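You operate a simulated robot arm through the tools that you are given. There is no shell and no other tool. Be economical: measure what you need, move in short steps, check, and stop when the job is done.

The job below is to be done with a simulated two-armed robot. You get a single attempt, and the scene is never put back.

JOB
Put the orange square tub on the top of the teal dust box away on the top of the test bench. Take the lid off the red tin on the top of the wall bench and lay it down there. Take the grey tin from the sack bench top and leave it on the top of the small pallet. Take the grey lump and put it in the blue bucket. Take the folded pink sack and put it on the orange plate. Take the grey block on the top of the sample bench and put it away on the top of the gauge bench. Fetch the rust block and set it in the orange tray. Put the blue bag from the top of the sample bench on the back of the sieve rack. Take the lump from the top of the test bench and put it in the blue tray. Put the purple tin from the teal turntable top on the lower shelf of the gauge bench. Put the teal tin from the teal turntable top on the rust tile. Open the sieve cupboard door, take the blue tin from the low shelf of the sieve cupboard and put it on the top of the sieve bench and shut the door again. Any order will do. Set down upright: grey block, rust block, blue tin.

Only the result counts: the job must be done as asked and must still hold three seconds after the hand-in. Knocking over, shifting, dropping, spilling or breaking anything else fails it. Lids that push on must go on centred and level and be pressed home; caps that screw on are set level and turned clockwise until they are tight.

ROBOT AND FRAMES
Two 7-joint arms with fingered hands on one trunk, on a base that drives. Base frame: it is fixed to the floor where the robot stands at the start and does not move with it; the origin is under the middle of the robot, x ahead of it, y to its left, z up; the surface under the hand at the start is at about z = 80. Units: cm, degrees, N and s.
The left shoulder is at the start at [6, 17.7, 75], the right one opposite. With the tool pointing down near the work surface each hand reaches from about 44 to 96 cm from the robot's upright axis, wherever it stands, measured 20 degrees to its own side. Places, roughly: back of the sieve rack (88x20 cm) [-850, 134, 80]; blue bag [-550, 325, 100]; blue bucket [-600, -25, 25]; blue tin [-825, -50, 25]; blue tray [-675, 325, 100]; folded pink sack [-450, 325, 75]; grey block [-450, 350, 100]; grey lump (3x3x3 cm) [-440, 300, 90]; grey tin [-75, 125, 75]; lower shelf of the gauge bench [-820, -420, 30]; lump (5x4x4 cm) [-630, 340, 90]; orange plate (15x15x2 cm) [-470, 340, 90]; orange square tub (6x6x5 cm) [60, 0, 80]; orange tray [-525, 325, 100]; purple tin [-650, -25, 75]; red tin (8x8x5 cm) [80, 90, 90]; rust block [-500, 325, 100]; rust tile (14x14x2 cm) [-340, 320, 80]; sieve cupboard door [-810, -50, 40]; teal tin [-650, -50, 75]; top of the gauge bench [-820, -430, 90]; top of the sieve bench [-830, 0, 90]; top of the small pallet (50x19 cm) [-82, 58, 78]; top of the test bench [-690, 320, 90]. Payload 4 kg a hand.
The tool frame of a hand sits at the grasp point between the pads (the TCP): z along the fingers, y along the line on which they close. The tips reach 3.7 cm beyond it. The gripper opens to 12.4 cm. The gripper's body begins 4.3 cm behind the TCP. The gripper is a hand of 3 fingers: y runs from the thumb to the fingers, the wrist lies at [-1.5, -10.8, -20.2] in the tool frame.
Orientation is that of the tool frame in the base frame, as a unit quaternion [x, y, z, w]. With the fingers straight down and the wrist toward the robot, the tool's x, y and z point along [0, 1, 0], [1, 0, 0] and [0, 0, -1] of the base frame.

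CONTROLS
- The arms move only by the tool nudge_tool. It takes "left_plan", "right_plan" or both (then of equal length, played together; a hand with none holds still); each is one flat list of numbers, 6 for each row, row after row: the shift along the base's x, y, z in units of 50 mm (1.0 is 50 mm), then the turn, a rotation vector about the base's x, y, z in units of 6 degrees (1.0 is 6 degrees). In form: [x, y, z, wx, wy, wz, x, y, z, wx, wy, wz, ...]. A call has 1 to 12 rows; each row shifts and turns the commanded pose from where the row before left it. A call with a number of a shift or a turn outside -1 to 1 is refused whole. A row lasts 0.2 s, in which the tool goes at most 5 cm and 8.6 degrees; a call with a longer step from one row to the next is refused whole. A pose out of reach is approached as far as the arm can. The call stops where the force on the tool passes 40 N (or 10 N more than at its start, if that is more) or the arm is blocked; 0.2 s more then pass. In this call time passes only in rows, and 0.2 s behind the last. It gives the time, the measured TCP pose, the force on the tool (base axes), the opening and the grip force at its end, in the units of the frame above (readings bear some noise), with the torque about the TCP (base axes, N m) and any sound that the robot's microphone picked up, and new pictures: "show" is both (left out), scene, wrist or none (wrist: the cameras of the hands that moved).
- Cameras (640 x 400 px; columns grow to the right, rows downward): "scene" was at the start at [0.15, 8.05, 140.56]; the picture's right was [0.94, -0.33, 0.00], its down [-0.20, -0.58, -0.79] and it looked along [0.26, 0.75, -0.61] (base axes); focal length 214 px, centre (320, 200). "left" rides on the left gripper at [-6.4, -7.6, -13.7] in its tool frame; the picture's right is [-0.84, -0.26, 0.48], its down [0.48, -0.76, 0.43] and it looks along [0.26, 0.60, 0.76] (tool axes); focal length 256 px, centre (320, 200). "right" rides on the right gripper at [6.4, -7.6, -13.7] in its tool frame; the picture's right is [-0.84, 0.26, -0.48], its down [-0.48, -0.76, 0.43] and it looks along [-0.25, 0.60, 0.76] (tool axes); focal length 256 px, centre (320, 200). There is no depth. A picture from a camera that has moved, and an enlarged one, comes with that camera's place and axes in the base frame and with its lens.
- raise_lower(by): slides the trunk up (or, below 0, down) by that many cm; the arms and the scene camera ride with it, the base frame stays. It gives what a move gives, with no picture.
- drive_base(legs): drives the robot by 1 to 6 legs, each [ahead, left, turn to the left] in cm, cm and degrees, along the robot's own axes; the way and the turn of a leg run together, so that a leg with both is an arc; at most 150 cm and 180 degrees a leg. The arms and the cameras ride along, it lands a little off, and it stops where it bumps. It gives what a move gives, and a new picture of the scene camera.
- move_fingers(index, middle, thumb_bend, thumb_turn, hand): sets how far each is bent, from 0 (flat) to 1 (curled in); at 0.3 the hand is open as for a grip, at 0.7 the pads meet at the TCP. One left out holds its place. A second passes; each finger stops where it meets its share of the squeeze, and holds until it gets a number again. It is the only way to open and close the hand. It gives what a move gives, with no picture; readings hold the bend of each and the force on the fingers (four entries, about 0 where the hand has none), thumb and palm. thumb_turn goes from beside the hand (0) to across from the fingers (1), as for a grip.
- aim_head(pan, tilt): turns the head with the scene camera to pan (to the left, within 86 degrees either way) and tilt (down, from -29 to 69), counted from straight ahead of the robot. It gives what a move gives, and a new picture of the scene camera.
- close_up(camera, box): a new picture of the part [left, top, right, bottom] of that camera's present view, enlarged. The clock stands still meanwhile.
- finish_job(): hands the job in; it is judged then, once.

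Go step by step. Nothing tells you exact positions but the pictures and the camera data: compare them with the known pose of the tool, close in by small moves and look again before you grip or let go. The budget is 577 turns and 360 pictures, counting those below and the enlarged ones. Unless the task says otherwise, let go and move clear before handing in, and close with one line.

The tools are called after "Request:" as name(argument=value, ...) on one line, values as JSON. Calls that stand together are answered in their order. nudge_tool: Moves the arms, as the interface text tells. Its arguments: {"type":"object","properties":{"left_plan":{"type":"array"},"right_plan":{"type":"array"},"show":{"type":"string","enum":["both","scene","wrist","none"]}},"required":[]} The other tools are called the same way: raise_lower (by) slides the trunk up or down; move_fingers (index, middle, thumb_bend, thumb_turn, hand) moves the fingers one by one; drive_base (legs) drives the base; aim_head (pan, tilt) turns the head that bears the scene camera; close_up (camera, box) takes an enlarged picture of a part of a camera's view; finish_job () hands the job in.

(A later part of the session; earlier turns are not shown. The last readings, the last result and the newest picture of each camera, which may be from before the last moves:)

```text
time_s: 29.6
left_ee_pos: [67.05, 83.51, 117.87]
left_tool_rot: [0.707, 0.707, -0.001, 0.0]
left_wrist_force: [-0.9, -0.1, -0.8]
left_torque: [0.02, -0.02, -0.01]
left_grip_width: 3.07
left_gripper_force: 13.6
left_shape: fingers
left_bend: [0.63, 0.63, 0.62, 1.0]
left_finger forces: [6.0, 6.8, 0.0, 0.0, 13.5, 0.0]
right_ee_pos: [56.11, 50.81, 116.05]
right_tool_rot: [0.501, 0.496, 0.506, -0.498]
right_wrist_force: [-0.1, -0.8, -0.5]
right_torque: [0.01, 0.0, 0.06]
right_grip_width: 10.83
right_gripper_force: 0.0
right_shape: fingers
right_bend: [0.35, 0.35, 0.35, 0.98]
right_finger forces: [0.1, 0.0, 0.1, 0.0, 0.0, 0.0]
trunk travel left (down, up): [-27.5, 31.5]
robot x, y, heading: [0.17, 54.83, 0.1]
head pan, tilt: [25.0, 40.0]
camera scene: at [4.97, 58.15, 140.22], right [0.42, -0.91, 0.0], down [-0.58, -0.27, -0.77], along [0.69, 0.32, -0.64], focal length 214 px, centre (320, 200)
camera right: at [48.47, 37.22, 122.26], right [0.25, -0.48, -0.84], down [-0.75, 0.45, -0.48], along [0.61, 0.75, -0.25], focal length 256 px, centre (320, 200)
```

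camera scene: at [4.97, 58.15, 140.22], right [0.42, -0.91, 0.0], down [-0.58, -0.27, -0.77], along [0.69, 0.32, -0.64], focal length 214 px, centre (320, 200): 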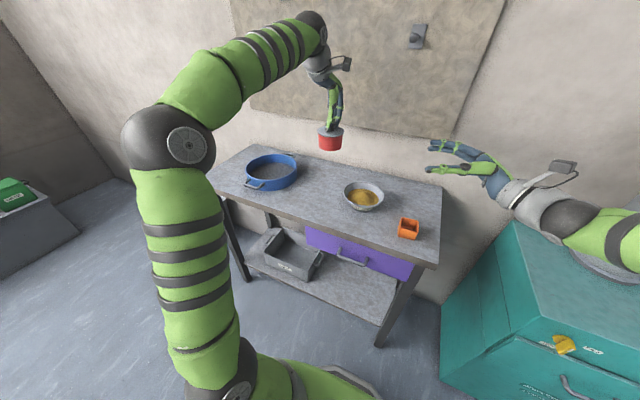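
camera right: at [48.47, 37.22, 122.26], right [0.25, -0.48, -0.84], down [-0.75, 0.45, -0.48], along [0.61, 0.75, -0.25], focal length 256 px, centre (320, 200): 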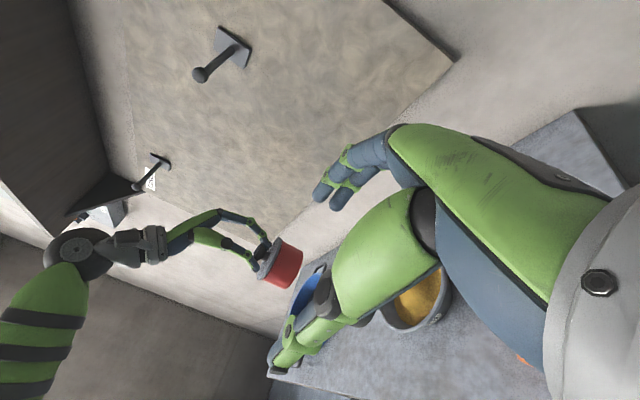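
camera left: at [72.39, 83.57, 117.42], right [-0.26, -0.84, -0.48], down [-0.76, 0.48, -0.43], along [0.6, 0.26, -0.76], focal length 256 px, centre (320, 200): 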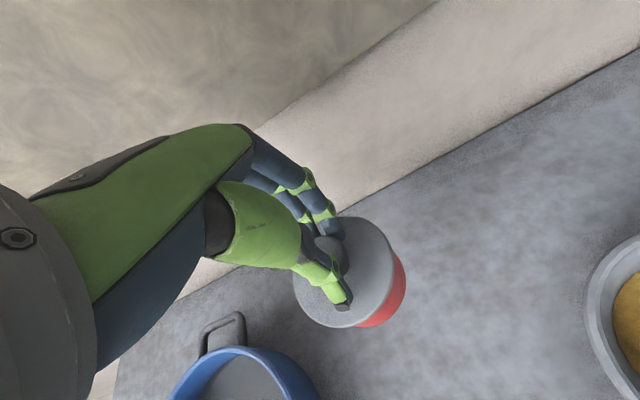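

The tin body is at about [67.4, 83.5, 109.5]. I move the right hand in front of it, then look before closing in.

Request:
nudge_tool(right_plan=[0.6, 0, -0.45, 0, 0, 0, 0.6, 0.2, -0.45, 0, 0, 0, 0.6, 0.5, -0.45, 0, 0, 0, 0.45, 0.8, -0.1, 0, 0, 0, 0, 0.9, 0, 0, 0, 0, 0, 0.7, 0, 0, 0, 0, 0, 0.5, 0, 0, 0, 0], show="both")

```text
time_s: 31.2
left_ee_pos: [66.91, 83.47, 117.96]
left_tool_rot: [0.707, 0.707, 0.0, 0.0]
left_wrist_force: [-0.6, -0.7, -1.5]
left_torque: [0.0, 0.01, 0.01]
left_grip_width: 3.04
left_gripper_force: 12.6
left_shape: fingers
left_bend: [0.63, 0.63, 0.62, 1.0]
left_finger forces: [6.0, 6.6, 0.0, 0.1, 13.4, 0.0]
right_ee_pos: [67.59, 68.85, 108.71]
right_tool_rot: [0.502, 0.496, 0.504, -0.498]
right_wrist_force: [1.0, 0.0, -0.8]
right_torque: [-0.01, 0.01, 0.0]
right_grip_width: 10.83
right_gripper_force: 0.0
right_shape: fingers
right_bend: [0.35, 0.35, 0.35, 0.98]
right_finger forces: [0.1, 0.1, 0.0, 0.0, 0.1, 0.0]
trunk travel left (down, up): [-27.5, 31.5]
robot x, y, heading: [0.26, 54.85, 0.2]
head pan, tilt: [25.0, 40.0]
camera scene: at [4.98, 58.17, 140.22], right [0.42, -0.91, 0.0], down [-0.58, -0.27, -0.77], along [0.69, 0.32, -0.64], focal length 214 px, centre (320, 200)
camera right: at [59.94, 55.34, 115.0], right [0.25, -0.48, -0.84], down [-0.75, 0.45, -0.48], along [0.61, 0.75, -0.25], focal length 256 px, centre (320, 200)
```

scene: 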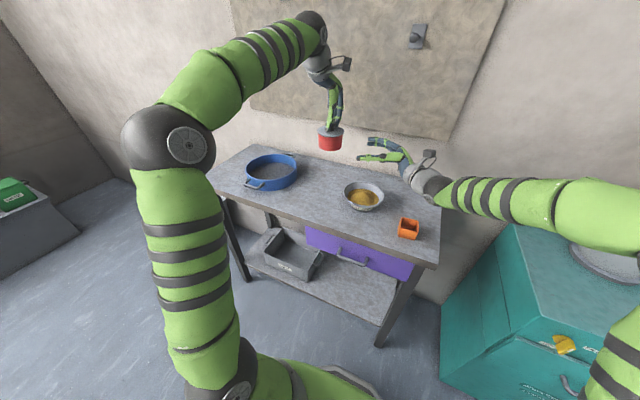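
right: 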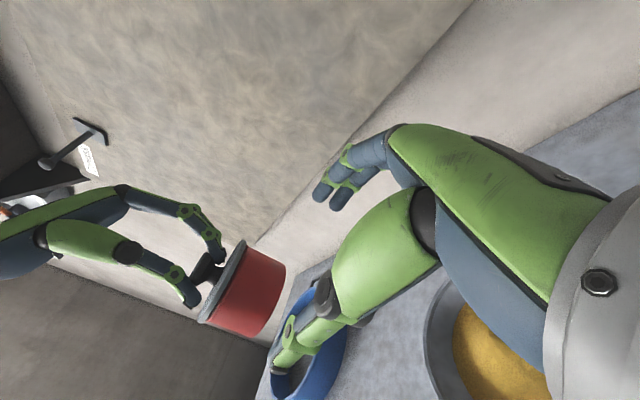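

It's aligned, with the tin body's middle at [67.5, 83.5, 109.9]. I move straight in 13 cm and close the right hand on the body.

Request:
nudge_tool(right_plan=[0, 0.8, 0, 0, 0, 0, 0, 0.8, 0, 0, 0, 0, 0, 0.6, 0, 0, 0, 0, 0, 0.4, 0, 0, 0, 0], show="wrist")

Request:
move_fingers(hand="right", index=0.55, middle=0.55, thumb_bend=0.55)

Request:
close_up(camera="right", box=[160, 150, 480, 350])

```text
time_s: 32.2
left_ee_pos: [66.97, 83.52, 117.92]
left_tool_rot: [0.707, 0.707, 0.0, 0.0]
left_wrist_force: [0.0, -0.7, -1.5]
left_torque: [-0.02, 0.01, -0.01]
left_grip_width: 3.07
left_gripper_force: 13.0
left_shape: fingers
left_bend: [0.63, 0.63, 0.62, 1.0]
left_finger forces: [6.0, 6.7, 0.1, 0.1, 13.3, 0.0]
right_ee_pos: [67.54, 82.1, 108.72]
right_tool_rot: [0.501, 0.495, 0.505, -0.499]
right_wrist_force: [-0.3, -0.2, -0.1]
right_torque: [0.01, 0.02, -0.02]
right_grip_width: 10.83
right_gripper_force: 0.1
right_shape: fingers
right_bend: [0.35, 0.35, 0.35, 0.98]
right_finger forces: [0.0, 0.0, 0.1, 0.1, 0.1, 0.1]
trunk travel left (down, up): [-27.5, 31.5]
robot x, y, heading: [-0.17, 54.22, -0.0]
head pan, tilt: [25.0, 40.0]
camera right: at [59.87, 68.41, 115.03], right [0.25, -0.48, -0.84], down [-0.75, 0.45, -0.48], along [0.61, 0.75, -0.25], focal length 256 px, centre (320, 200)
```

right: 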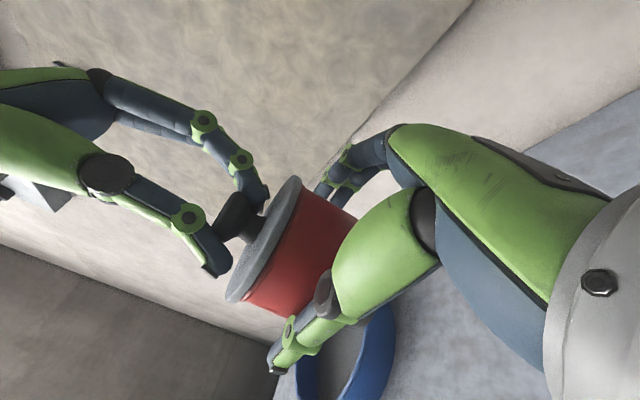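

```text
time_s: 33.2
left_ee_pos: [67.02, 83.43, 117.71]
left_tool_rot: [0.707, 0.707, 0.0, 0.0]
left_wrist_force: [1.7, 1.0, 2.1]
left_torque: [0.01, -0.15, 0.06]
left_grip_width: 2.86
left_gripper_force: 10.1
left_shape: fingers
left_bend: [0.63, 0.64, 0.63, 1.0]
left_finger forces: [4.5, 6.8, 0.1, 0.0, 10.2, 0.0]
right_ee_pos: [67.58, 81.85, 108.66]
right_tool_rot: [0.502, 0.495, 0.504, -0.498]
right_wrist_force: [-2.3, 0.6, -3.7]
right_torque: [-0.08, -0.02, 0.0]
right_grip_width: 8.13
right_gripper_force: 18.1
right_shape: fingers
right_bend: [0.45, 0.53, 0.5, 1.0]
right_finger forces: [14.0, 3.6, 0.0, 0.1, 18.7, 0.1]
trunk travel left (down, up): [-27.5, 31.5]
robot x, y, heading: [0.51, 54.73, 0.1]
head pan, tilt: [25.0, 40.0]
```

```text
2.00 times, centred on (320, 250) of right
camera zoom: at [59.85, 68.4, 115.0], right [0.25, -0.48, -0.84], down [-0.75, 0.45, -0.48], along [0.61, 0.75, -0.25], focal length 512 px, centre (320, 100)
```

zoom: 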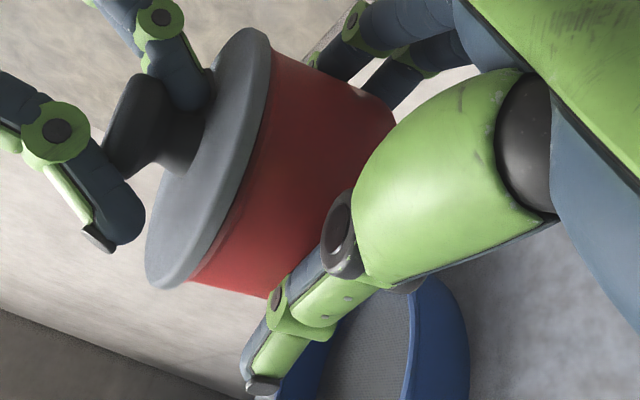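

The body is gripped. I tighten both hands a little and pull the lid up.

Request:
move_fingers(hand="right", index=0.6, middle=0.62, thumb_bend=0.6)

Request:
move_fingers(hand="left", index=0.72, middle=0.72, thumb_bend=0.7)

Request:
nudge_tool(left_plan=[0, 0, 0.1, 0, 0, 0, 0, 0, 0.15, 0, 0, 0, 0, 0, 0.2, 0, 0, 0, 0, 0, 0.2, 0, 0, 0, 0, 0, 0.3, 0, 0, 0], show="scene")

Request:
close_up(camera="scene", box=[272, 90, 400, 170])

```text
time_s: 34.2
left_ee_pos: [67.01, 83.56, 117.84]
left_tool_rot: [0.708, 0.707, 0.0, 0.0]
left_wrist_force: [5.3, 0.5, 5.8]
left_torque: [0.05, -0.44, 0.04]
left_grip_width: 2.85
left_gripper_force: 13.1
left_shape: fingers
left_bend: [0.63, 0.63, 0.63, 1.0]
left_finger forces: [6.0, 11.9, 0.0, 0.0, 8.5, 0.0]
right_ee_pos: [67.46, 81.99, 108.67]
right_tool_rot: [0.503, 0.496, 0.504, -0.498]
right_wrist_force: [-4.4, -1.0, -6.1]
right_torque: [-0.17, -0.01, 0.03]
right_grip_width: 8.17
right_gripper_force: 25.9
right_shape: fingers
right_bend: [0.44, 0.58, 0.52, 1.0]
right_finger forces: [17.3, 6.5, 0.0, 0.0, 27.9, 0.0]
trunk travel left (down, up): [-27.5, 31.5]
robot x, y, heading: [-0.08, 54.62, -0.2]
head pan, tilt: [25.0, 40.0]
```

```text
time_s: 35.2
left_ee_pos: [67.02, 83.48, 117.71]
left_tool_rot: [0.707, 0.707, 0.0, 0.001]
left_wrist_force: [2.8, -0.7, 6.3]
left_torque: [0.09, -0.27, 0.04]
left_grip_width: 2.6
left_gripper_force: 25.8
left_shape: fingers
left_bend: [0.63, 0.63, 0.64, 1.0]
left_finger forces: [11.8, 15.9, 0.0, 0.0, 23.2, 0.0]
right_ee_pos: [67.47, 81.95, 108.56]
right_tool_rot: [0.501, 0.495, 0.506, -0.498]
right_wrist_force: [-2.3, -0.6, -6.0]
right_torque: [-0.21, 0.02, 0.04]
right_grip_width: 8.17
right_gripper_force: 26.0
right_shape: fingers
right_bend: [0.44, 0.58, 0.52, 1.0]
right_finger forces: [18.3, 7.0, 0.0, 0.0, 26.5, 0.0]
trunk travel left (down, up): [-27.5, 31.5]
robot x, y, heading: [0.01, 54.76, -0.1]
head pan, tilt: [25.0, 40.0]
```

```text
time_s: 36.4
left_ee_pos: [67.07, 83.42, 122.5]
left_tool_rot: [0.707, 0.707, 0.0, -0.001]
left_wrist_force: [-0.9, 0.2, -0.6]
left_torque: [-0.02, 0.0, 0.0]
left_grip_width: 2.58
left_gripper_force: 23.2
left_shape: fingers
left_bend: [0.63, 0.63, 0.64, 1.0]
left_finger forces: [10.8, 12.6, 0.1, 0.1, 22.9, 0.0]
right_ee_pos: [67.57, 81.9, 108.6]
right_tool_rot: [0.501, 0.495, 0.505, -0.499]
right_wrist_force: [0.9, 0.4, -1.1]
right_torque: [-0.05, 0.02, 0.02]
right_grip_width: 8.15
right_gripper_force: 23.8
right_shape: fingers
right_bend: [0.43, 0.59, 0.53, 1.0]
right_finger forces: [19.5, 4.3, 0.1, 0.0, 23.2, 0.1]
trunk travel left (down, up): [-27.5, 31.5]
robot x, y, heading: [-0.12, 54.89, -0.1]
head pan, tilt: [25.0, 40.0]
heard: snap
camera scene: at [4.98, 58.16, 140.22], right [0.42, -0.91, 0.0], down [-0.58, -0.27, -0.77], along [0.69, 0.32, -0.64], focal length 214 px, centre (320, 200)
```

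scene: 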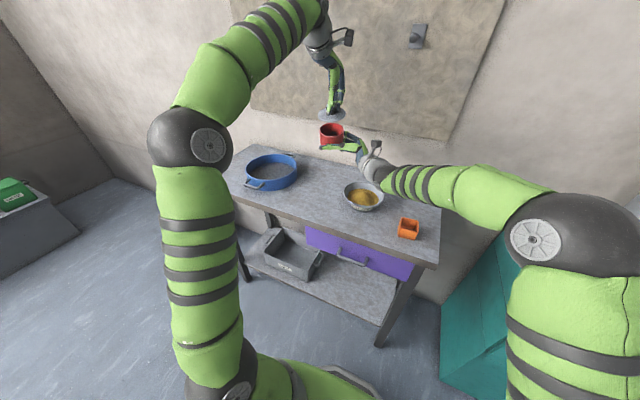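

```text
5.00 times, centred on (336, 130) of scene
camera zoom: at [4.98, 58.16, 140.22], right [0.42, -0.91, 0.0], down [-0.58, -0.27, -0.77], along [0.69, 0.32, -0.64], focal length 1072 px, centre (240, 550)
```

zoom: 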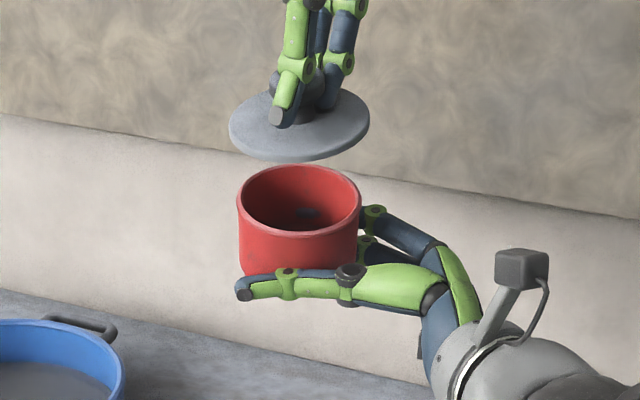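

It snapped off: lid in the left hand, open tin in the right. I move the tin aside to the right, then take the lid down to free bench near [63, 89].

Request:
nudge_tool(left_plan=[0, 0, 0.3, 0, 0, 0, 0, 0, 0, 0, 0, 0, 0, 0, 0, 0, 0, 0, 0, 0, 0, 0, 0, 0, -0.2, 0.3, -0.5, 0, 0, 0, -0.2, 0.3, -0.7, 0, 0, 0, -0.2, 0.3, -0.8, 0, 0, 0, -0.2, 0.3, -0.8, 0, 0, 0], right_plan=[0, 0, 0, 0, 0, 0, 0, -0.6, 0, 0, 0, 0, -0.2, -0.7, 0.1, 0, 0, 0, -0.3, -0.8, 0.1, 0, 0, 0, -0.3, -0.8, 0.2, 0, 0, 0, -0.3, -0.8, 0.2, 0, 0, 0, -0.3, -0.6, 0.2, 0, 0, 0, 0, 0, 0, 0, 0, 0], show="both")

```text
time_s: 38.2
left_ee_pos: [63.01, 89.34, 110.0]
left_tool_rot: [0.707, 0.708, 0.0, 0.0]
left_wrist_force: [-0.1, -0.1, 0.4]
left_torque: [-0.02, 0.02, 0.01]
left_grip_width: 2.56
left_gripper_force: 22.7
left_shape: fingers
left_bend: [0.63, 0.63, 0.64, 1.0]
left_finger forces: [10.5, 13.6, 0.0, 0.0, 22.2, 0.0]
right_ee_pos: [60.46, 60.15, 112.59]
right_tool_rot: [0.5, 0.496, 0.505, -0.499]
right_wrist_force: [0.0, -0.5, 0.4]
right_torque: [-0.01, 0.01, 0.0]
right_grip_width: 8.16
right_gripper_force: 23.3
right_shape: fingers
right_bend: [0.43, 0.59, 0.53, 1.0]
right_finger forces: [19.5, 4.2, 0.1, 0.0, 23.0, 0.0]
trunk travel left (down, up): [-27.5, 31.5]
robot x, y, heading: [0.13, 55.05, 0.2]
head pan, tilt: [25.0, 40.0]
camera scene: at [4.96, 58.16, 140.22], right [0.42, -0.91, 0.0], down [-0.58, -0.27, -0.77], along [0.69, 0.32, -0.64], focal length 214 px, centre (320, 200)
camera right: at [52.79, 46.64, 118.94], right [0.25, -0.48, -0.84], down [-0.75, 0.45, -0.48], along [0.61, 0.76, -0.25], focal length 256 px, centre (320, 200)
camera left: at [55.4, 82.96, 123.7], right [-0.26, -0.84, -0.48], down [-0.76, 0.48, -0.44], along [0.6, 0.26, -0.76], focal length 256 px, centre (320, 200)
```

scene: 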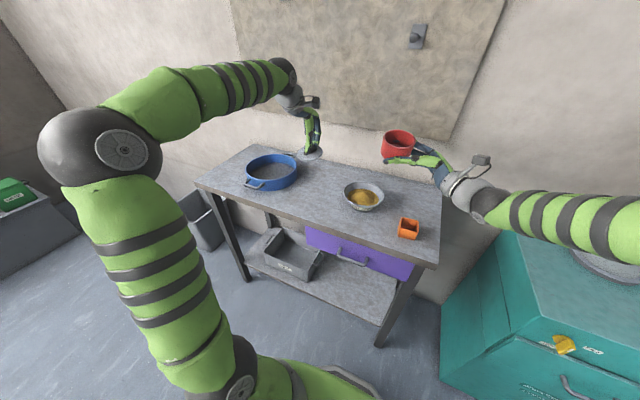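
right: 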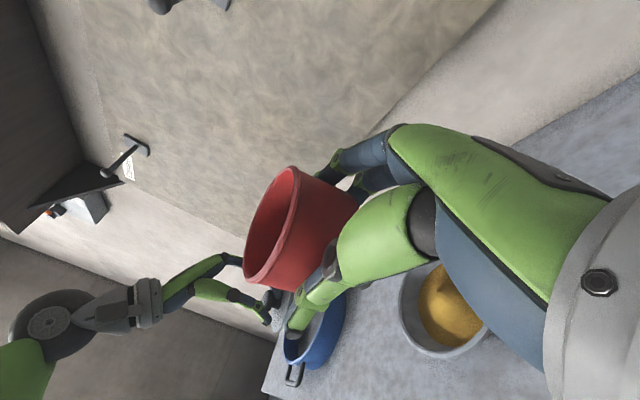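
left: 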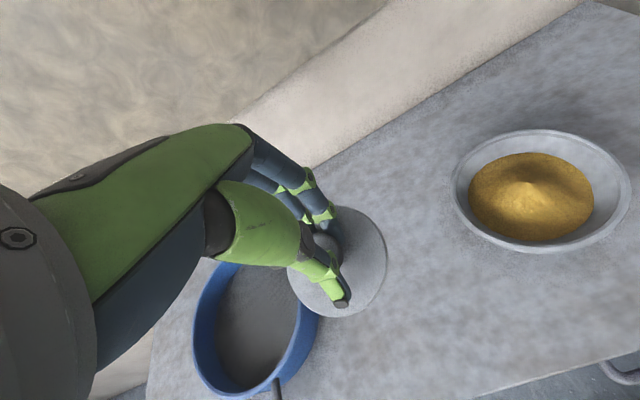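

The lid spot is clear of pan and bowl with a 2 cm shift away from the pan. I lower it to contact.

Request:
nudge_tool(left_plan=[0, -0.3, -0.8, 0, 0, 0, 0, -0.1, -0.8, 0, 0, 0, 0, 0, -0.8, 0, 0, 0, 0, 0, -0.5, 0, 0, 0, 0, 0, -0.25, 0, 0, 0, 0, 0, -0.15, 0, 0, 0, 0, 0, -0.15, 0, 0, 0], show="wrist")

```text
time_s: 39.8
left_ee_pos: [63.09, 87.37, 92.86]
left_tool_rot: [0.707, 0.708, 0.0, 0.0]
left_wrist_force: [-0.7, 0.9, -0.7]
left_torque: [-0.04, -0.02, 0.02]
left_grip_width: 2.53
left_gripper_force: 22.5
left_shape: fingers
left_bend: [0.63, 0.63, 0.64, 1.0]
left_finger forces: [10.3, 13.7, 0.1, 0.0, 22.0, 0.1]
right_ee_pos: [60.63, 60.25, 112.59]
right_tool_rot: [0.5, 0.496, 0.505, -0.498]
right_wrist_force: [-0.1, 0.5, -0.7]
right_torque: [0.03, 0.0, 0.01]
right_grip_width: 8.14
right_gripper_force: 23.1
right_shape: fingers
right_bend: [0.43, 0.59, 0.53, 1.0]
right_finger forces: [19.5, 4.3, 0.0, 0.0, 22.8, 0.0]
trunk travel left (down, up): [-27.5, 31.5]
robot x, y, heading: [0.17, 54.93, 0.2]
head pan, tilt: [25.0, 40.0]
camera left: at [55.47, 80.99, 106.53], right [-0.26, -0.84, -0.48], down [-0.76, 0.48, -0.44], along [0.6, 0.26, -0.76], focal length 256 px, centre (320, 200)
```

left: 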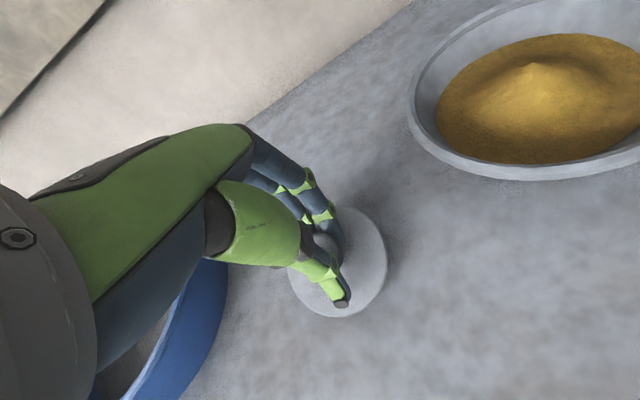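

There's no contact yet, so I lower further in fine steps.

Request:
nudge_tool(left_plan=[0, 0, -0.1, 0, 0, 0, 0, 0, -0.1, 0, 0, 0], show="none")

Request:
nudge_tool(left_plan=[0, 0, -0.08, 0, 0, 0], show="none")

```text
time_s: 40.4
left_ee_pos: [63.16, 87.35, 91.97]
left_tool_rot: [0.708, 0.706, 0.001, 0.001]
left_wrist_force: [2.2, -1.1, 7.8]
left_torque: [0.02, 0.02, 0.01]
left_grip_width: 2.53
left_gripper_force: 24.7
left_shape: fingers
left_bend: [0.63, 0.63, 0.64, 1.0]
left_finger forces: [11.9, 14.4, 0.0, 0.0, 24.6, 0.1]
right_ee_pos: [60.64, 60.15, 112.56]
right_tool_rot: [0.501, 0.495, 0.506, -0.498]
right_wrist_force: [0.5, 0.6, -0.5]
right_torque: [-0.03, 0.05, 0.0]
right_grip_width: 8.15
right_gripper_force: 22.9
right_shape: fingers
right_bend: [0.43, 0.59, 0.53, 1.0]
right_finger forces: [19.5, 4.2, 0.0, 0.0, 22.9, 0.0]
trunk travel left (down, up): [-27.5, 31.5]
robot x, y, heading: [0.33, 55.02, -0.2]
head pan, tilt: [25.0, 40.0]
```

```text
time_s: 40.8
left_ee_pos: [63.11, 87.26, 91.71]
left_tool_rot: [0.708, 0.707, 0.001, 0.002]
left_wrist_force: [6.0, -3.3, 18.1]
left_torque: [0.01, 0.04, 0.0]
left_grip_width: 2.5
left_gripper_force: 29.2
left_shape: fingers
left_bend: [0.63, 0.63, 0.64, 1.0]
left_finger forces: [12.4, 16.7, 0.0, 0.0, 29.0, 0.1]
right_ee_pos: [60.46, 60.03, 112.54]
right_tool_rot: [0.501, 0.496, 0.505, -0.498]
right_wrist_force: [0.0, -0.1, -0.6]
right_torque: [-0.02, 0.01, 0.02]
right_grip_width: 8.13
right_gripper_force: 23.5
right_shape: fingers
right_bend: [0.43, 0.59, 0.53, 1.0]
right_finger forces: [19.5, 4.3, 0.0, 0.1, 23.0, 0.1]
trunk travel left (down, up): [-27.5, 31.5]
robot x, y, heading: [0.05, 54.33, 0.1]
head pan, tilt: [25.0, 40.0]
```

The lid rests on the bench. I open the left hand and rise clear.

Request:
move_fingers(hand="left", index=0.4, middle=0.4, thumb_bend=0.4)

Request:
nudge_tool(left_plan=[0, 0, 0.4, 0, 0, 0, 0, 0, 0.8, 0, 0, 0, 0, 0, 0.9, 0, 0, 0, 0, 0, 0.9, 0, 0, 0, 0, 0, 0.9, 0, 0, 0, 0, 0, 0.9, 0, 0, 0, 0, 0, 0.9, 0, 0, 0], show="both")

```text
time_s: 41.8
left_ee_pos: [63.05, 87.38, 91.34]
left_tool_rot: [0.707, 0.707, 0.0, 0.001]
left_wrist_force: [-0.2, -1.0, 0.1]
left_torque: [-0.03, -0.03, 0.02]
left_grip_width: 9.29
left_gripper_force: 0.1
left_shape: fingers
left_bend: [0.4, 0.4, 0.4, 0.99]
left_finger forces: [0.0, 0.0, 0.0, 0.1, 0.0, 0.0]
right_ee_pos: [60.44, 60.24, 112.54]
right_tool_rot: [0.501, 0.496, 0.506, -0.498]
right_wrist_force: [-0.2, -0.9, -1.7]
right_torque: [0.0, 0.01, 0.03]
right_grip_width: 8.14
right_gripper_force: 23.3
right_shape: fingers
right_bend: [0.43, 0.59, 0.53, 1.0]
right_finger forces: [19.5, 4.2, 0.0, 0.0, 22.9, 0.0]
trunk travel left (down, up): [-27.5, 31.5]
robot x, y, heading: [0.13, 54.71, 0.1]
head pan, tilt: [25.0, 40.0]
```

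```text
time_s: 43.4
left_ee_pos: [62.97, 87.22, 119.89]
left_tool_rot: [0.707, 0.707, 0.001, 0.0]
left_wrist_force: [-0.6, 0.5, -0.3]
left_torque: [0.01, 0.0, 0.01]
left_grip_width: 9.31
left_gripper_force: 0.0
left_shape: fingers
left_bend: [0.4, 0.4, 0.4, 0.99]
left_finger forces: [0.0, 0.1, 0.1, 0.0, 0.0, 0.0]
right_ee_pos: [60.52, 60.11, 112.58]
right_tool_rot: [0.501, 0.496, 0.506, -0.498]
right_wrist_force: [-0.3, 0.0, -1.0]
right_torque: [0.02, 0.05, 0.01]
right_grip_width: 8.14
right_gripper_force: 23.1
right_shape: fingers
right_bend: [0.43, 0.59, 0.53, 1.0]
right_finger forces: [19.6, 4.2, 0.0, 0.1, 22.9, 0.1]
trunk travel left (down, up): [-27.5, 31.5]
robot x, y, heading: [0.12, 54.69, 0.1]
head pan, tilt: [25.0, 40.0]
camera scene: at [4.96, 58.15, 140.21], right [0.42, -0.91, 0.0], down [-0.58, -0.27, -0.77], along [0.69, 0.32, -0.64], focal length 214 px, centre (320, 200)
camera left: at [55.37, 80.76, 133.67], right [-0.26, -0.84, -0.48], down [-0.76, 0.48, -0.43], along [0.6, 0.26, -0.76], focal length 256 px, centre (320, 200)
```

scene: 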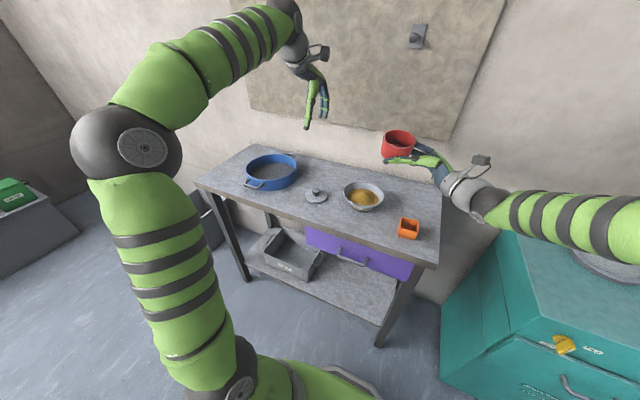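
left: 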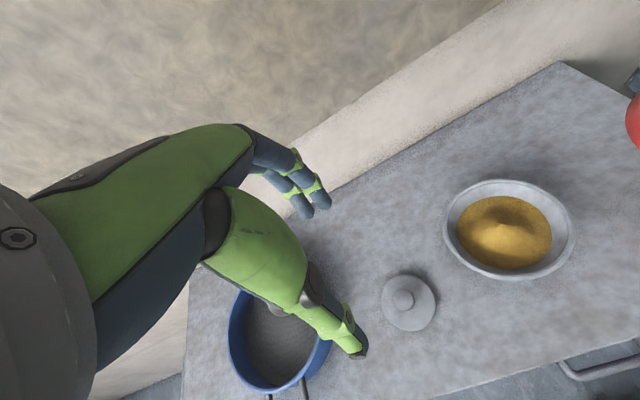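

The lid lies on the bench. The right hand's fingers sit too low for it to stand the tin down itself, so the left hand will take the tin by the rim from above; I bring the tin under it.

Request:
nudge_tool(right_plan=[0.05, 0.75, -0.1, 0, 0, 0, 0.05, 0.75, -0.1, 0, 0, 0, 0.05, 0.75, -0.1, 0, 0, 0, 0.05, 0.75, -0.15, 0, 0, 0, 0.05, 0.75, -0.15, 0, 0, 0, 0.05, 0.6, -0.2, 0, 0, 0], left_plan=[0, 0, 0.4, 0, 0, 0, 0, 0, 0.4, 0, 0, 0, 0, 0, 0, 0, 0, 0, 0, 0, 0, 0, 0, 0, 0, -0.3, 0, 0, 0, 0, 0, -0.3, 0, 0, 0, 0], show="wrist")

Request:
close_up(camera="scene", box=[256, 60, 416, 160])

```text
time_s: 44.8
left_ee_pos: [63.04, 84.37, 123.87]
left_tool_rot: [0.707, 0.707, 0.0, -0.001]
left_wrist_force: [-0.6, -1.1, 0.0]
left_torque: [-0.01, 0.0, -0.01]
left_grip_width: 9.29
left_gripper_force: 0.1
left_shape: fingers
left_bend: [0.4, 0.4, 0.4, 0.99]
left_finger forces: [0.0, 0.1, 0.0, 0.0, 0.0, 0.0]
right_ee_pos: [61.96, 82.08, 108.76]
right_tool_rot: [0.501, 0.496, 0.505, -0.498]
right_wrist_force: [-0.5, -0.1, -1.0]
right_torque: [-0.03, 0.03, 0.01]
right_grip_width: 8.15
right_gripper_force: 23.1
right_shape: fingers
right_bend: [0.43, 0.59, 0.53, 1.0]
right_finger forces: [19.4, 4.2, 0.0, 0.0, 22.8, 0.0]
trunk travel left (down, up): [-27.5, 31.5]
robot x, y, heading: [-0.1, 54.71, -0.0]
head pan, tilt: [25.0, 40.0]
camera right: at [54.26, 68.53, 115.07], right [0.25, -0.48, -0.84], down [-0.75, 0.45, -0.48], along [0.61, 0.75, -0.25], focal length 256 px, centre (320, 200)
camera left: at [55.48, 77.94, 137.57], right [-0.26, -0.84, -0.48], down [-0.76, 0.48, -0.43], along [0.6, 0.26, -0.76], focal length 256 px, centre (320, 200)
```

right: 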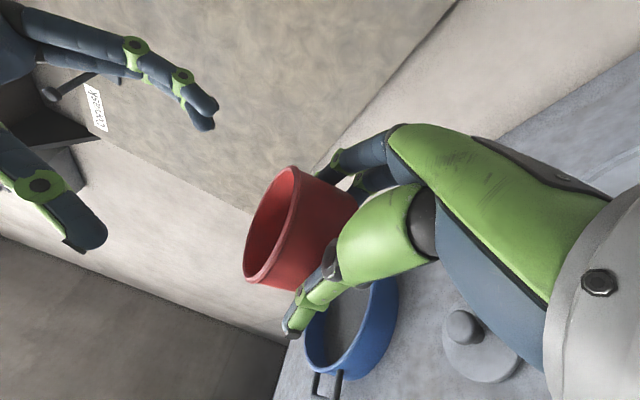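
left: 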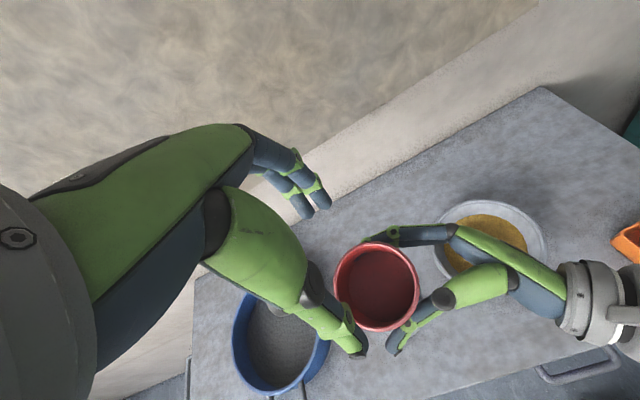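

```text
4.00 times, centred on (336, 110) of scene
camera zoom: at [4.97, 58.18, 140.22], right [0.42, -0.91, 0.0], down [-0.58, -0.27, -0.77], along [0.69, 0.32, -0.64], focal length 858 px, centre (256, 560)
```

zoom: 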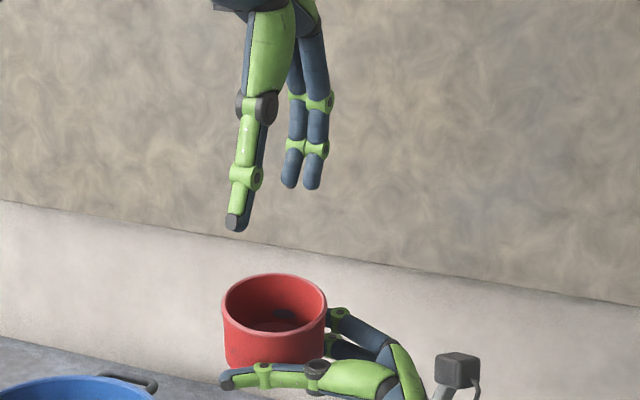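

The tin's rim centre is [62.4, 83.5, 113.1], with about 3 cm free above the right thumb. I open the left hand and lower it over the rim.

Request:
move_fingers(hand="left", index=0.34, middle=0.34, thumb_bend=0.34)

Request:
nudge_tool(left_plan=[-0.12, -0.18, -0.2, 0, 0, 0, 0, 0, -0.5, 0, 0, 0, 0, 0, -0.5, 0, 0, 0, 0, 0, -0.48, 0, 0, 0], show="wrist")

Request:
close_up(camera="scene", box=[256, 60, 416, 160])

```text
time_s: 45.8
left_ee_pos: [63.0, 84.38, 123.92]
left_tool_rot: [0.706, 0.708, 0.0, 0.0]
left_wrist_force: [-0.2, 0.7, -0.2]
left_torque: [0.01, 0.02, -0.02]
left_grip_width: 11.13
left_gripper_force: 0.1
left_shape: fingers
left_bend: [0.34, 0.34, 0.34, 0.98]
left_finger forces: [0.0, 0.1, 0.1, 0.0, 0.0, 0.1]
right_ee_pos: [61.81, 82.14, 108.67]
right_tool_rot: [0.501, 0.495, 0.505, -0.498]
right_wrist_force: [-0.4, 0.3, -1.3]
right_torque: [-0.02, 0.03, 0.0]
right_grip_width: 8.12
right_gripper_force: 23.6
right_shape: fingers
right_bend: [0.43, 0.59, 0.53, 1.0]
right_finger forces: [19.5, 4.1, 0.0, 0.0, 22.8, 0.1]
trunk travel left (down, up): [-27.5, 31.5]
robot x, y, heading: [0.06, 54.55, 0.2]
head pan, tilt: [25.0, 40.0]
```

```text
time_s: 46.8
left_ee_pos: [62.5, 83.56, 115.57]
left_tool_rot: [0.707, 0.707, 0.001, 0.001]
left_wrist_force: [1.1, 0.1, 0.3]
left_torque: [-0.03, 0.0, -0.05]
left_grip_width: 11.12
left_gripper_force: 0.0
left_shape: fingers
left_bend: [0.34, 0.34, 0.34, 0.98]
left_finger forces: [0.0, 0.0, 0.1, 0.0, 0.0, 0.1]
right_ee_pos: [61.96, 82.01, 108.69]
right_tool_rot: [0.501, 0.496, 0.504, -0.499]
right_wrist_force: [-0.5, 0.7, -1.6]
right_torque: [-0.04, 0.0, 0.02]
right_grip_width: 8.14
right_gripper_force: 23.1
right_shape: fingers
right_bend: [0.43, 0.59, 0.53, 1.0]
right_finger forces: [19.3, 4.0, 0.0, 0.0, 22.8, 0.1]
trunk travel left (down, up): [-27.5, 31.5]
robot x, y, heading: [-0.25, 54.6, -0.1]
head pan, tilt: [25.0, 40.0]
camera left: at [54.85, 77.13, 129.25], right [-0.26, -0.84, -0.48], down [-0.76, 0.48, -0.44], along [0.6, 0.26, -0.76], focal length 256 px, centre (320, 200)
```

left: 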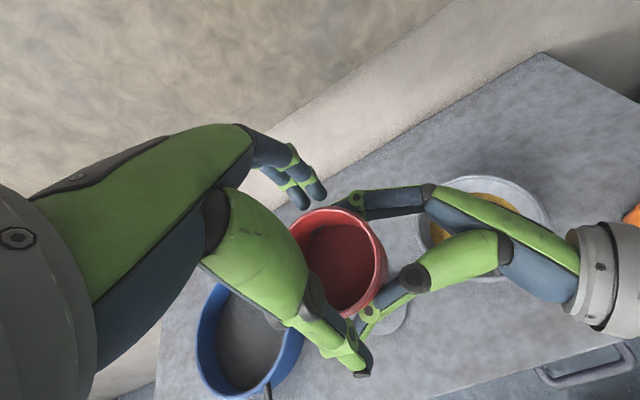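

```text
4.00 times, centred on (336, 110) of scene
camera zoom: at [4.96, 58.16, 140.22], right [0.42, -0.91, 0.0], down [-0.58, -0.27, -0.77], along [0.69, 0.32, -0.64], focal length 858 px, centre (256, 560)
```

zoom: 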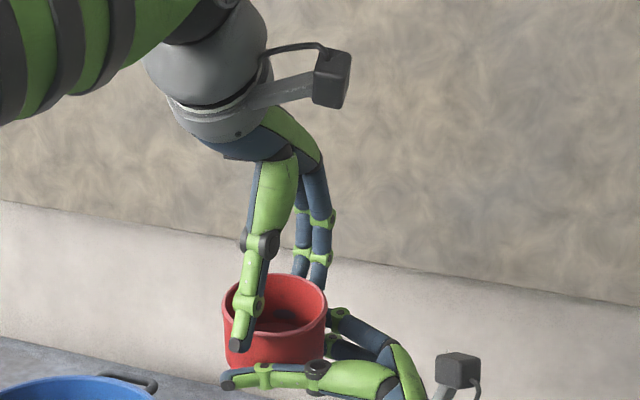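

The left fingers straddle the rim. I close the left hand, then release the right.

Request:
move_fingers(hand="left", index=0.55, middle=0.55, thumb_bend=0.55)

Request:
close_up(camera="left", box=[200, 150, 440, 300])

```text
time_s: 47.8
left_ee_pos: [62.4, 83.5, 115.6]
left_tool_rot: [0.707, 0.707, 0.001, 0.001]
left_wrist_force: [11.4, 2.3, 5.2]
left_torque: [0.13, -0.68, 0.13]
left_grip_width: 7.11
left_gripper_force: 13.3
left_shape: fingers
left_bend: [0.49, 0.48, 0.52, 1.0]
left_finger forces: [7.9, 12.1, 0.0, 0.1, 7.3, 0.1]
right_ee_pos: [61.88, 82.03, 108.65]
right_tool_rot: [0.5, 0.497, 0.504, -0.499]
right_wrist_force: [-11.3, -2.0, -5.8]
right_torque: [-0.01, -0.06, -0.01]
right_grip_width: 8.18
right_gripper_force: 24.6
right_shape: fingers
right_bend: [0.43, 0.6, 0.53, 1.0]
right_finger forces: [15.0, 5.1, 0.0, 0.0, 29.4, 0.0]
trunk travel left (down, up): [-27.5, 31.5]
robot x, y, heading: [0.15, 54.74, -0.1]
head pan, tilt: [25.0, 40.0]
```

```text
2.67 times, centred on (320, 225) of left
camera zoom: at [54.87, 77.13, 129.27], right [-0.26, -0.84, -0.48], down [-0.76, 0.48, -0.44], along [0.6, 0.26, -0.76], focal length 683 px, centre (320, 133)
```

zoom: 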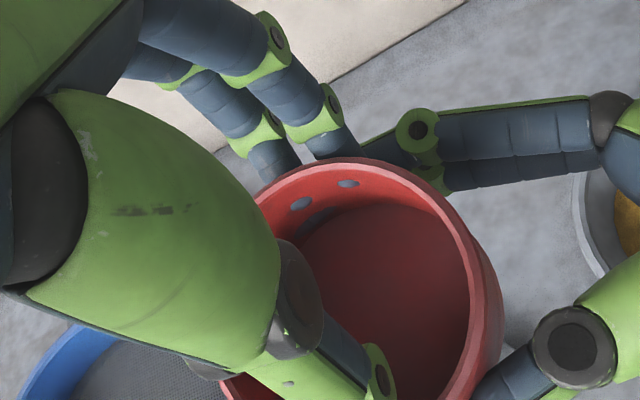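

I tighten a little, open the right hand and pull it out to the right.

Request:
move_fingers(hand="left", index=0.6, middle=0.6, thumb_bend=0.6)

Request:
move_fingers(hand="right", index=0.3, middle=0.3, thumb_bend=0.3)

Request:
nudge_tool(right_plan=[0, -0.5, -0.05, 0, 0, 0, 0, -0.8, 0, 0, 0, 0, 0, -0.9, 0, 0, 0, 0, 0, -0.9, 0, 0, 0, 0, 0, -0.9, 0, 0, 0, 0, 0, -0.9, 0.3, 0, 0, 0], show="scene")

```text
time_s: 48.8
left_ee_pos: [62.48, 83.65, 115.66]
left_tool_rot: [0.707, 0.707, 0.0, 0.0]
left_wrist_force: [7.6, 1.0, 5.8]
left_torque: [0.02, -0.51, 0.2]
left_grip_width: 6.99
left_gripper_force: 18.3
left_shape: fingers
left_bend: [0.49, 0.47, 0.54, 1.0]
left_finger forces: [10.5, 12.1, 0.0, 0.0, 13.7, 0.1]
right_ee_pos: [61.87, 82.17, 108.75]
right_tool_rot: [0.502, 0.496, 0.505, -0.498]
right_wrist_force: [-7.9, -1.3, -6.5]
right_torque: [-0.06, 0.09, -0.11]
right_grip_width: 8.14
right_gripper_force: 25.0
right_shape: fingers
right_bend: [0.43, 0.6, 0.53, 1.0]
right_finger forces: [15.8, 6.5, 0.1, 0.0, 27.2, 0.0]
trunk travel left (down, up): [-27.5, 31.5]
robot x, y, heading: [-0.06, 54.28, -0.4]
head pan, tilt: [25.0, 40.0]
```

```text
time_s: 49.8
left_ee_pos: [62.51, 83.46, 115.43]
left_tool_rot: [0.707, 0.707, 0.0, 0.001]
left_wrist_force: [0.6, -0.2, -0.4]
left_torque: [0.0, -0.02, 0.0]
left_grip_width: 3.46
left_gripper_force: 0.0
left_shape: fingers
left_bend: [0.58, 0.56, 0.6, 1.0]
left_finger forces: [0.0, 0.0, 0.1, 0.1, 0.0, 0.1]
right_ee_pos: [61.9, 82.05, 108.76]
right_tool_rot: [0.501, 0.496, 0.505, -0.498]
right_wrist_force: [0.4, -0.5, -0.3]
right_torque: [-0.01, 0.02, 0.02]
right_grip_width: 12.36
right_gripper_force: 0.2
right_shape: fingers
right_bend: [0.3, 0.3, 0.3, 0.98]
right_finger forces: [0.1, 0.0, 0.1, 0.0, 0.0, 0.0]
trunk travel left (down, up): [-27.5, 31.5]
robot x, y, heading: [-0.16, 54.48, -0.1]
head pan, tilt: [25.0, 40.0]
```

```text
time_s: 51.2
left_ee_pos: [62.54, 83.63, 115.46]
left_tool_rot: [0.707, 0.708, 0.001, 0.001]
left_wrist_force: [0.0, 0.2, -0.1]
left_torque: [0.01, 0.0, 0.01]
left_grip_width: 3.44
left_gripper_force: 0.1
left_shape: fingers
left_bend: [0.58, 0.56, 0.6, 1.0]
left_finger forces: [0.0, 0.0, 0.1, 0.0, 0.0, 0.0]
right_ee_pos: [61.89, 57.64, 109.89]
right_tool_rot: [0.501, 0.496, 0.505, -0.498]
right_wrist_force: [-0.2, 1.1, 0.5]
right_torque: [0.0, 0.03, -0.01]
right_grip_width: 12.33
right_gripper_force: 0.0
right_shape: fingers
right_bend: [0.3, 0.3, 0.3, 0.98]
right_finger forces: [0.0, 0.0, 0.0, 0.0, 0.1, 0.0]
trunk travel left (down, up): [-27.5, 31.5]
robot x, y, heading: [0.23, 54.51, 0.2]
head pan, tilt: [25.0, 40.0]
camera scene: at [4.95, 58.13, 140.22], right [0.42, -0.91, 0.0], down [-0.58, -0.27, -0.77], along [0.69, 0.32, -0.64], focal length 214 px, centre (320, 200)
```

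scene: 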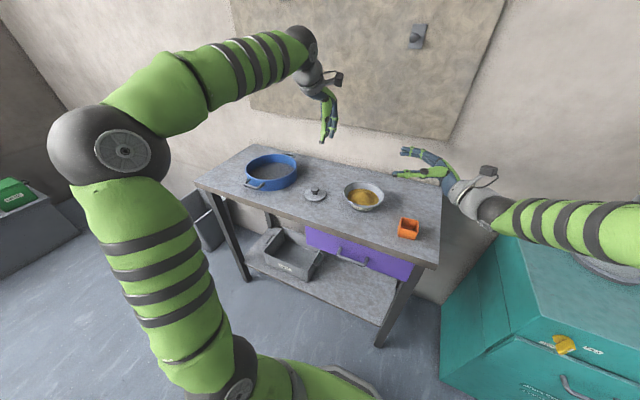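

The tin slipped out of the left grip and fell. I look for where it went.

Request:
aim_head(pan=35, tilt=62)

Request:
nudge_tool(left_plan=[0, 0, 0.2, 0, 0, 0], show="wrist")

```text
time_s: 52.0
left_ee_pos: [62.52, 83.57, 115.65]
left_tool_rot: [0.707, 0.707, 0.0, 0.001]
left_wrist_force: [1.0, -0.8, -0.4]
left_torque: [0.01, -0.01, 0.0]
left_grip_width: 3.43
left_gripper_force: 0.1
left_shape: fingers
left_bend: [0.58, 0.56, 0.6, 1.0]
left_finger forces: [0.1, 0.0, 0.1, 0.0, 0.0, 0.0]
right_ee_pos: [61.94, 57.71, 110.03]
right_tool_rot: [0.501, 0.496, 0.505, -0.498]
right_wrist_force: [0.1, 0.0, -0.3]
right_torque: [0.0, -0.02, -0.03]
right_grip_width: 12.35
right_gripper_force: 0.2
right_shape: fingers
right_bend: [0.3, 0.3, 0.3, 0.98]
right_finger forces: [0.0, 0.0, 0.0, 0.1, 0.0, 0.0]
trunk travel left (down, up): [-27.5, 31.5]
robot x, y, heading: [0.15, 55.01, -0.1]
head pan, tilt: [35.0, 62.0]
camera scene: at [2.53, 58.25, 137.32], right [0.57, -0.82, 0.0], down [-0.72, -0.51, -0.47], along [0.39, 0.27, -0.88], focal length 214 px, centre (320, 200)
```

scene: 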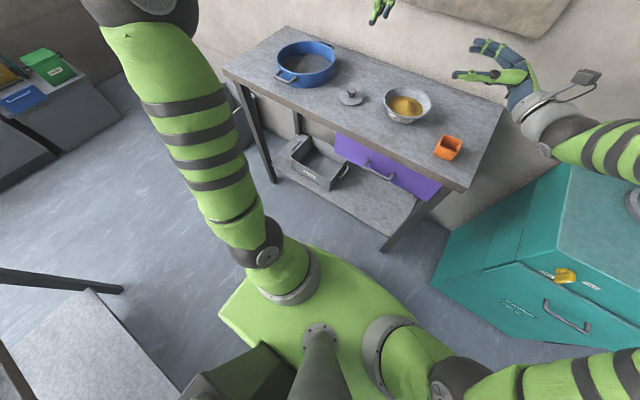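

```text
time_s: 52.4
left_ee_pos: [62.54, 83.54, 116.46]
left_tool_rot: [0.707, 0.707, 0.0, 0.0]
left_wrist_force: [0.5, 0.8, -0.5]
left_torque: [-0.02, 0.01, 0.03]
left_grip_width: 3.47
left_gripper_force: 0.1
left_shape: fingers
left_bend: [0.58, 0.56, 0.6, 1.0]
left_finger forces: [0.1, 0.1, 0.0, 0.0, 0.0, 0.0]
right_ee_pos: [62.02, 57.7, 109.99]
right_tool_rot: [0.501, 0.496, 0.505, -0.498]
right_wrist_force: [0.6, 0.0, -0.8]
right_torque: [-0.02, -0.01, -0.02]
right_grip_width: 12.34
right_gripper_force: 0.0
right_shape: fingers
right_bend: [0.3, 0.3, 0.3, 0.98]
right_finger forces: [0.0, 0.0, 0.0, 0.1, 0.1, 0.0]
trunk travel left (down, up): [-27.5, 31.5]
robot x, y, heading: [-0.13, 55.0, 0.1]
head pan, tilt: [35.0, 62.0]
camera left: at [54.88, 77.11, 130.2], right [-0.26, -0.84, -0.48], down [-0.76, 0.48, -0.43], along [0.6, 0.26, -0.76], focal length 256 px, centre (320, 200)
```

left: 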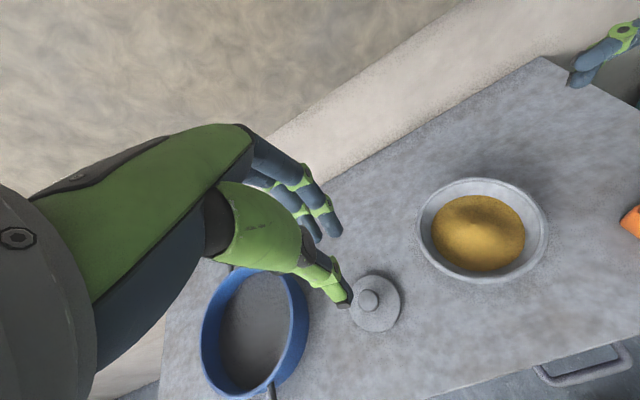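

It isn't on the bench. I look at the floor around the base.

Request:
aim_head(pan=0, tilt=69)

Request:
aim_head(pan=80, tilt=55)

```text
time_s: 53.4
left_ee_pos: [62.65, 83.44, 116.45]
left_tool_rot: [0.707, 0.708, 0.0, 0.001]
left_wrist_force: [-0.1, -1.0, 0.6]
left_torque: [0.03, -0.04, 0.03]
left_grip_width: 3.44
left_gripper_force: 0.0
left_shape: fingers
left_bend: [0.58, 0.56, 0.6, 1.0]
left_finger forces: [0.0, 0.0, 0.1, 0.0, 0.0, 0.0]
right_ee_pos: [61.98, 57.62, 109.9]
right_tool_rot: [0.501, 0.495, 0.505, -0.499]
right_wrist_force: [-0.1, -0.3, 0.2]
right_torque: [0.0, 0.0, -0.02]
right_grip_width: 12.34
right_gripper_force: 0.1
right_shape: fingers
right_bend: [0.3, 0.3, 0.3, 0.98]
right_finger forces: [0.0, 0.0, 0.0, 0.1, 0.1, 0.0]
trunk travel left (down, up): [-27.5, 31.5]
robot x, y, heading: [-0.02, 54.83, 0.1]
head pan, tilt: [0.0, 68.8]
camera scene: at [2.85, 54.56, 136.61], right [0.0, -1.0, 0.0], down [-0.93, 0.0, -0.36], along [0.36, 0.0, -0.93], focal length 214 px, centre (320, 200)
```

scene: 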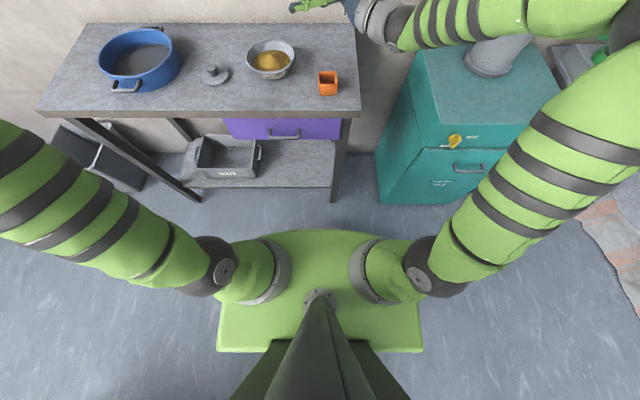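

```text
time_s: 55.0
left_ee_pos: [62.57, 83.52, 116.43]
left_tool_rot: [0.707, 0.707, 0.0, 0.0]
left_wrist_force: [-0.2, 0.1, -0.3]
left_torque: [0.0, -0.02, 0.01]
left_grip_width: 3.41
left_gripper_force: 0.2
left_shape: fingers
left_bend: [0.58, 0.56, 0.6, 1.0]
left_finger forces: [0.0, 0.0, 0.0, 0.0, 0.0, 0.0]
right_ee_pos: [62.02, 57.64, 109.98]
right_tool_rot: [0.5, 0.496, 0.505, -0.499]
right_wrist_force: [0.1, 0.3, -0.7]
right_torque: [0.02, 0.05, -0.02]
right_grip_width: 12.32
right_gripper_force: 0.1
right_shape: fingers
right_bend: [0.3, 0.3, 0.3, 0.98]
right_finger forces: [0.0, 0.0, 0.0, 0.1, 0.1, 0.0]
trunk travel left (down, up): [-27.5, 31.5]
robot x, y, heading: [0.17, 54.73, -0.3]
head pan, tilt: [80.0, 55.0]
camera scene: at [-1.49, 61.65, 138.15], right [0.98, -0.17, 0.0], down [-0.14, -0.81, -0.57], along [0.1, 0.56, -0.82], focal length 214 px, centre (320, 200)
```

scene: 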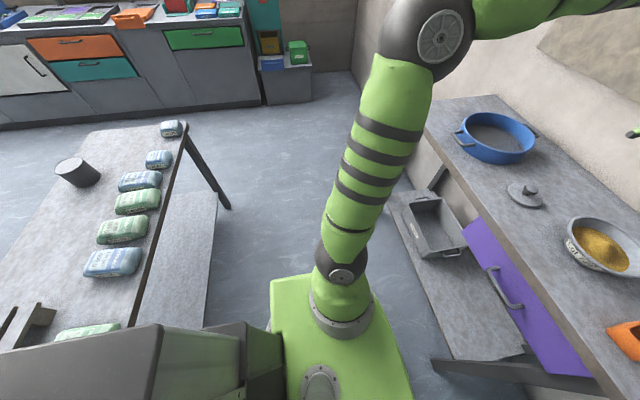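

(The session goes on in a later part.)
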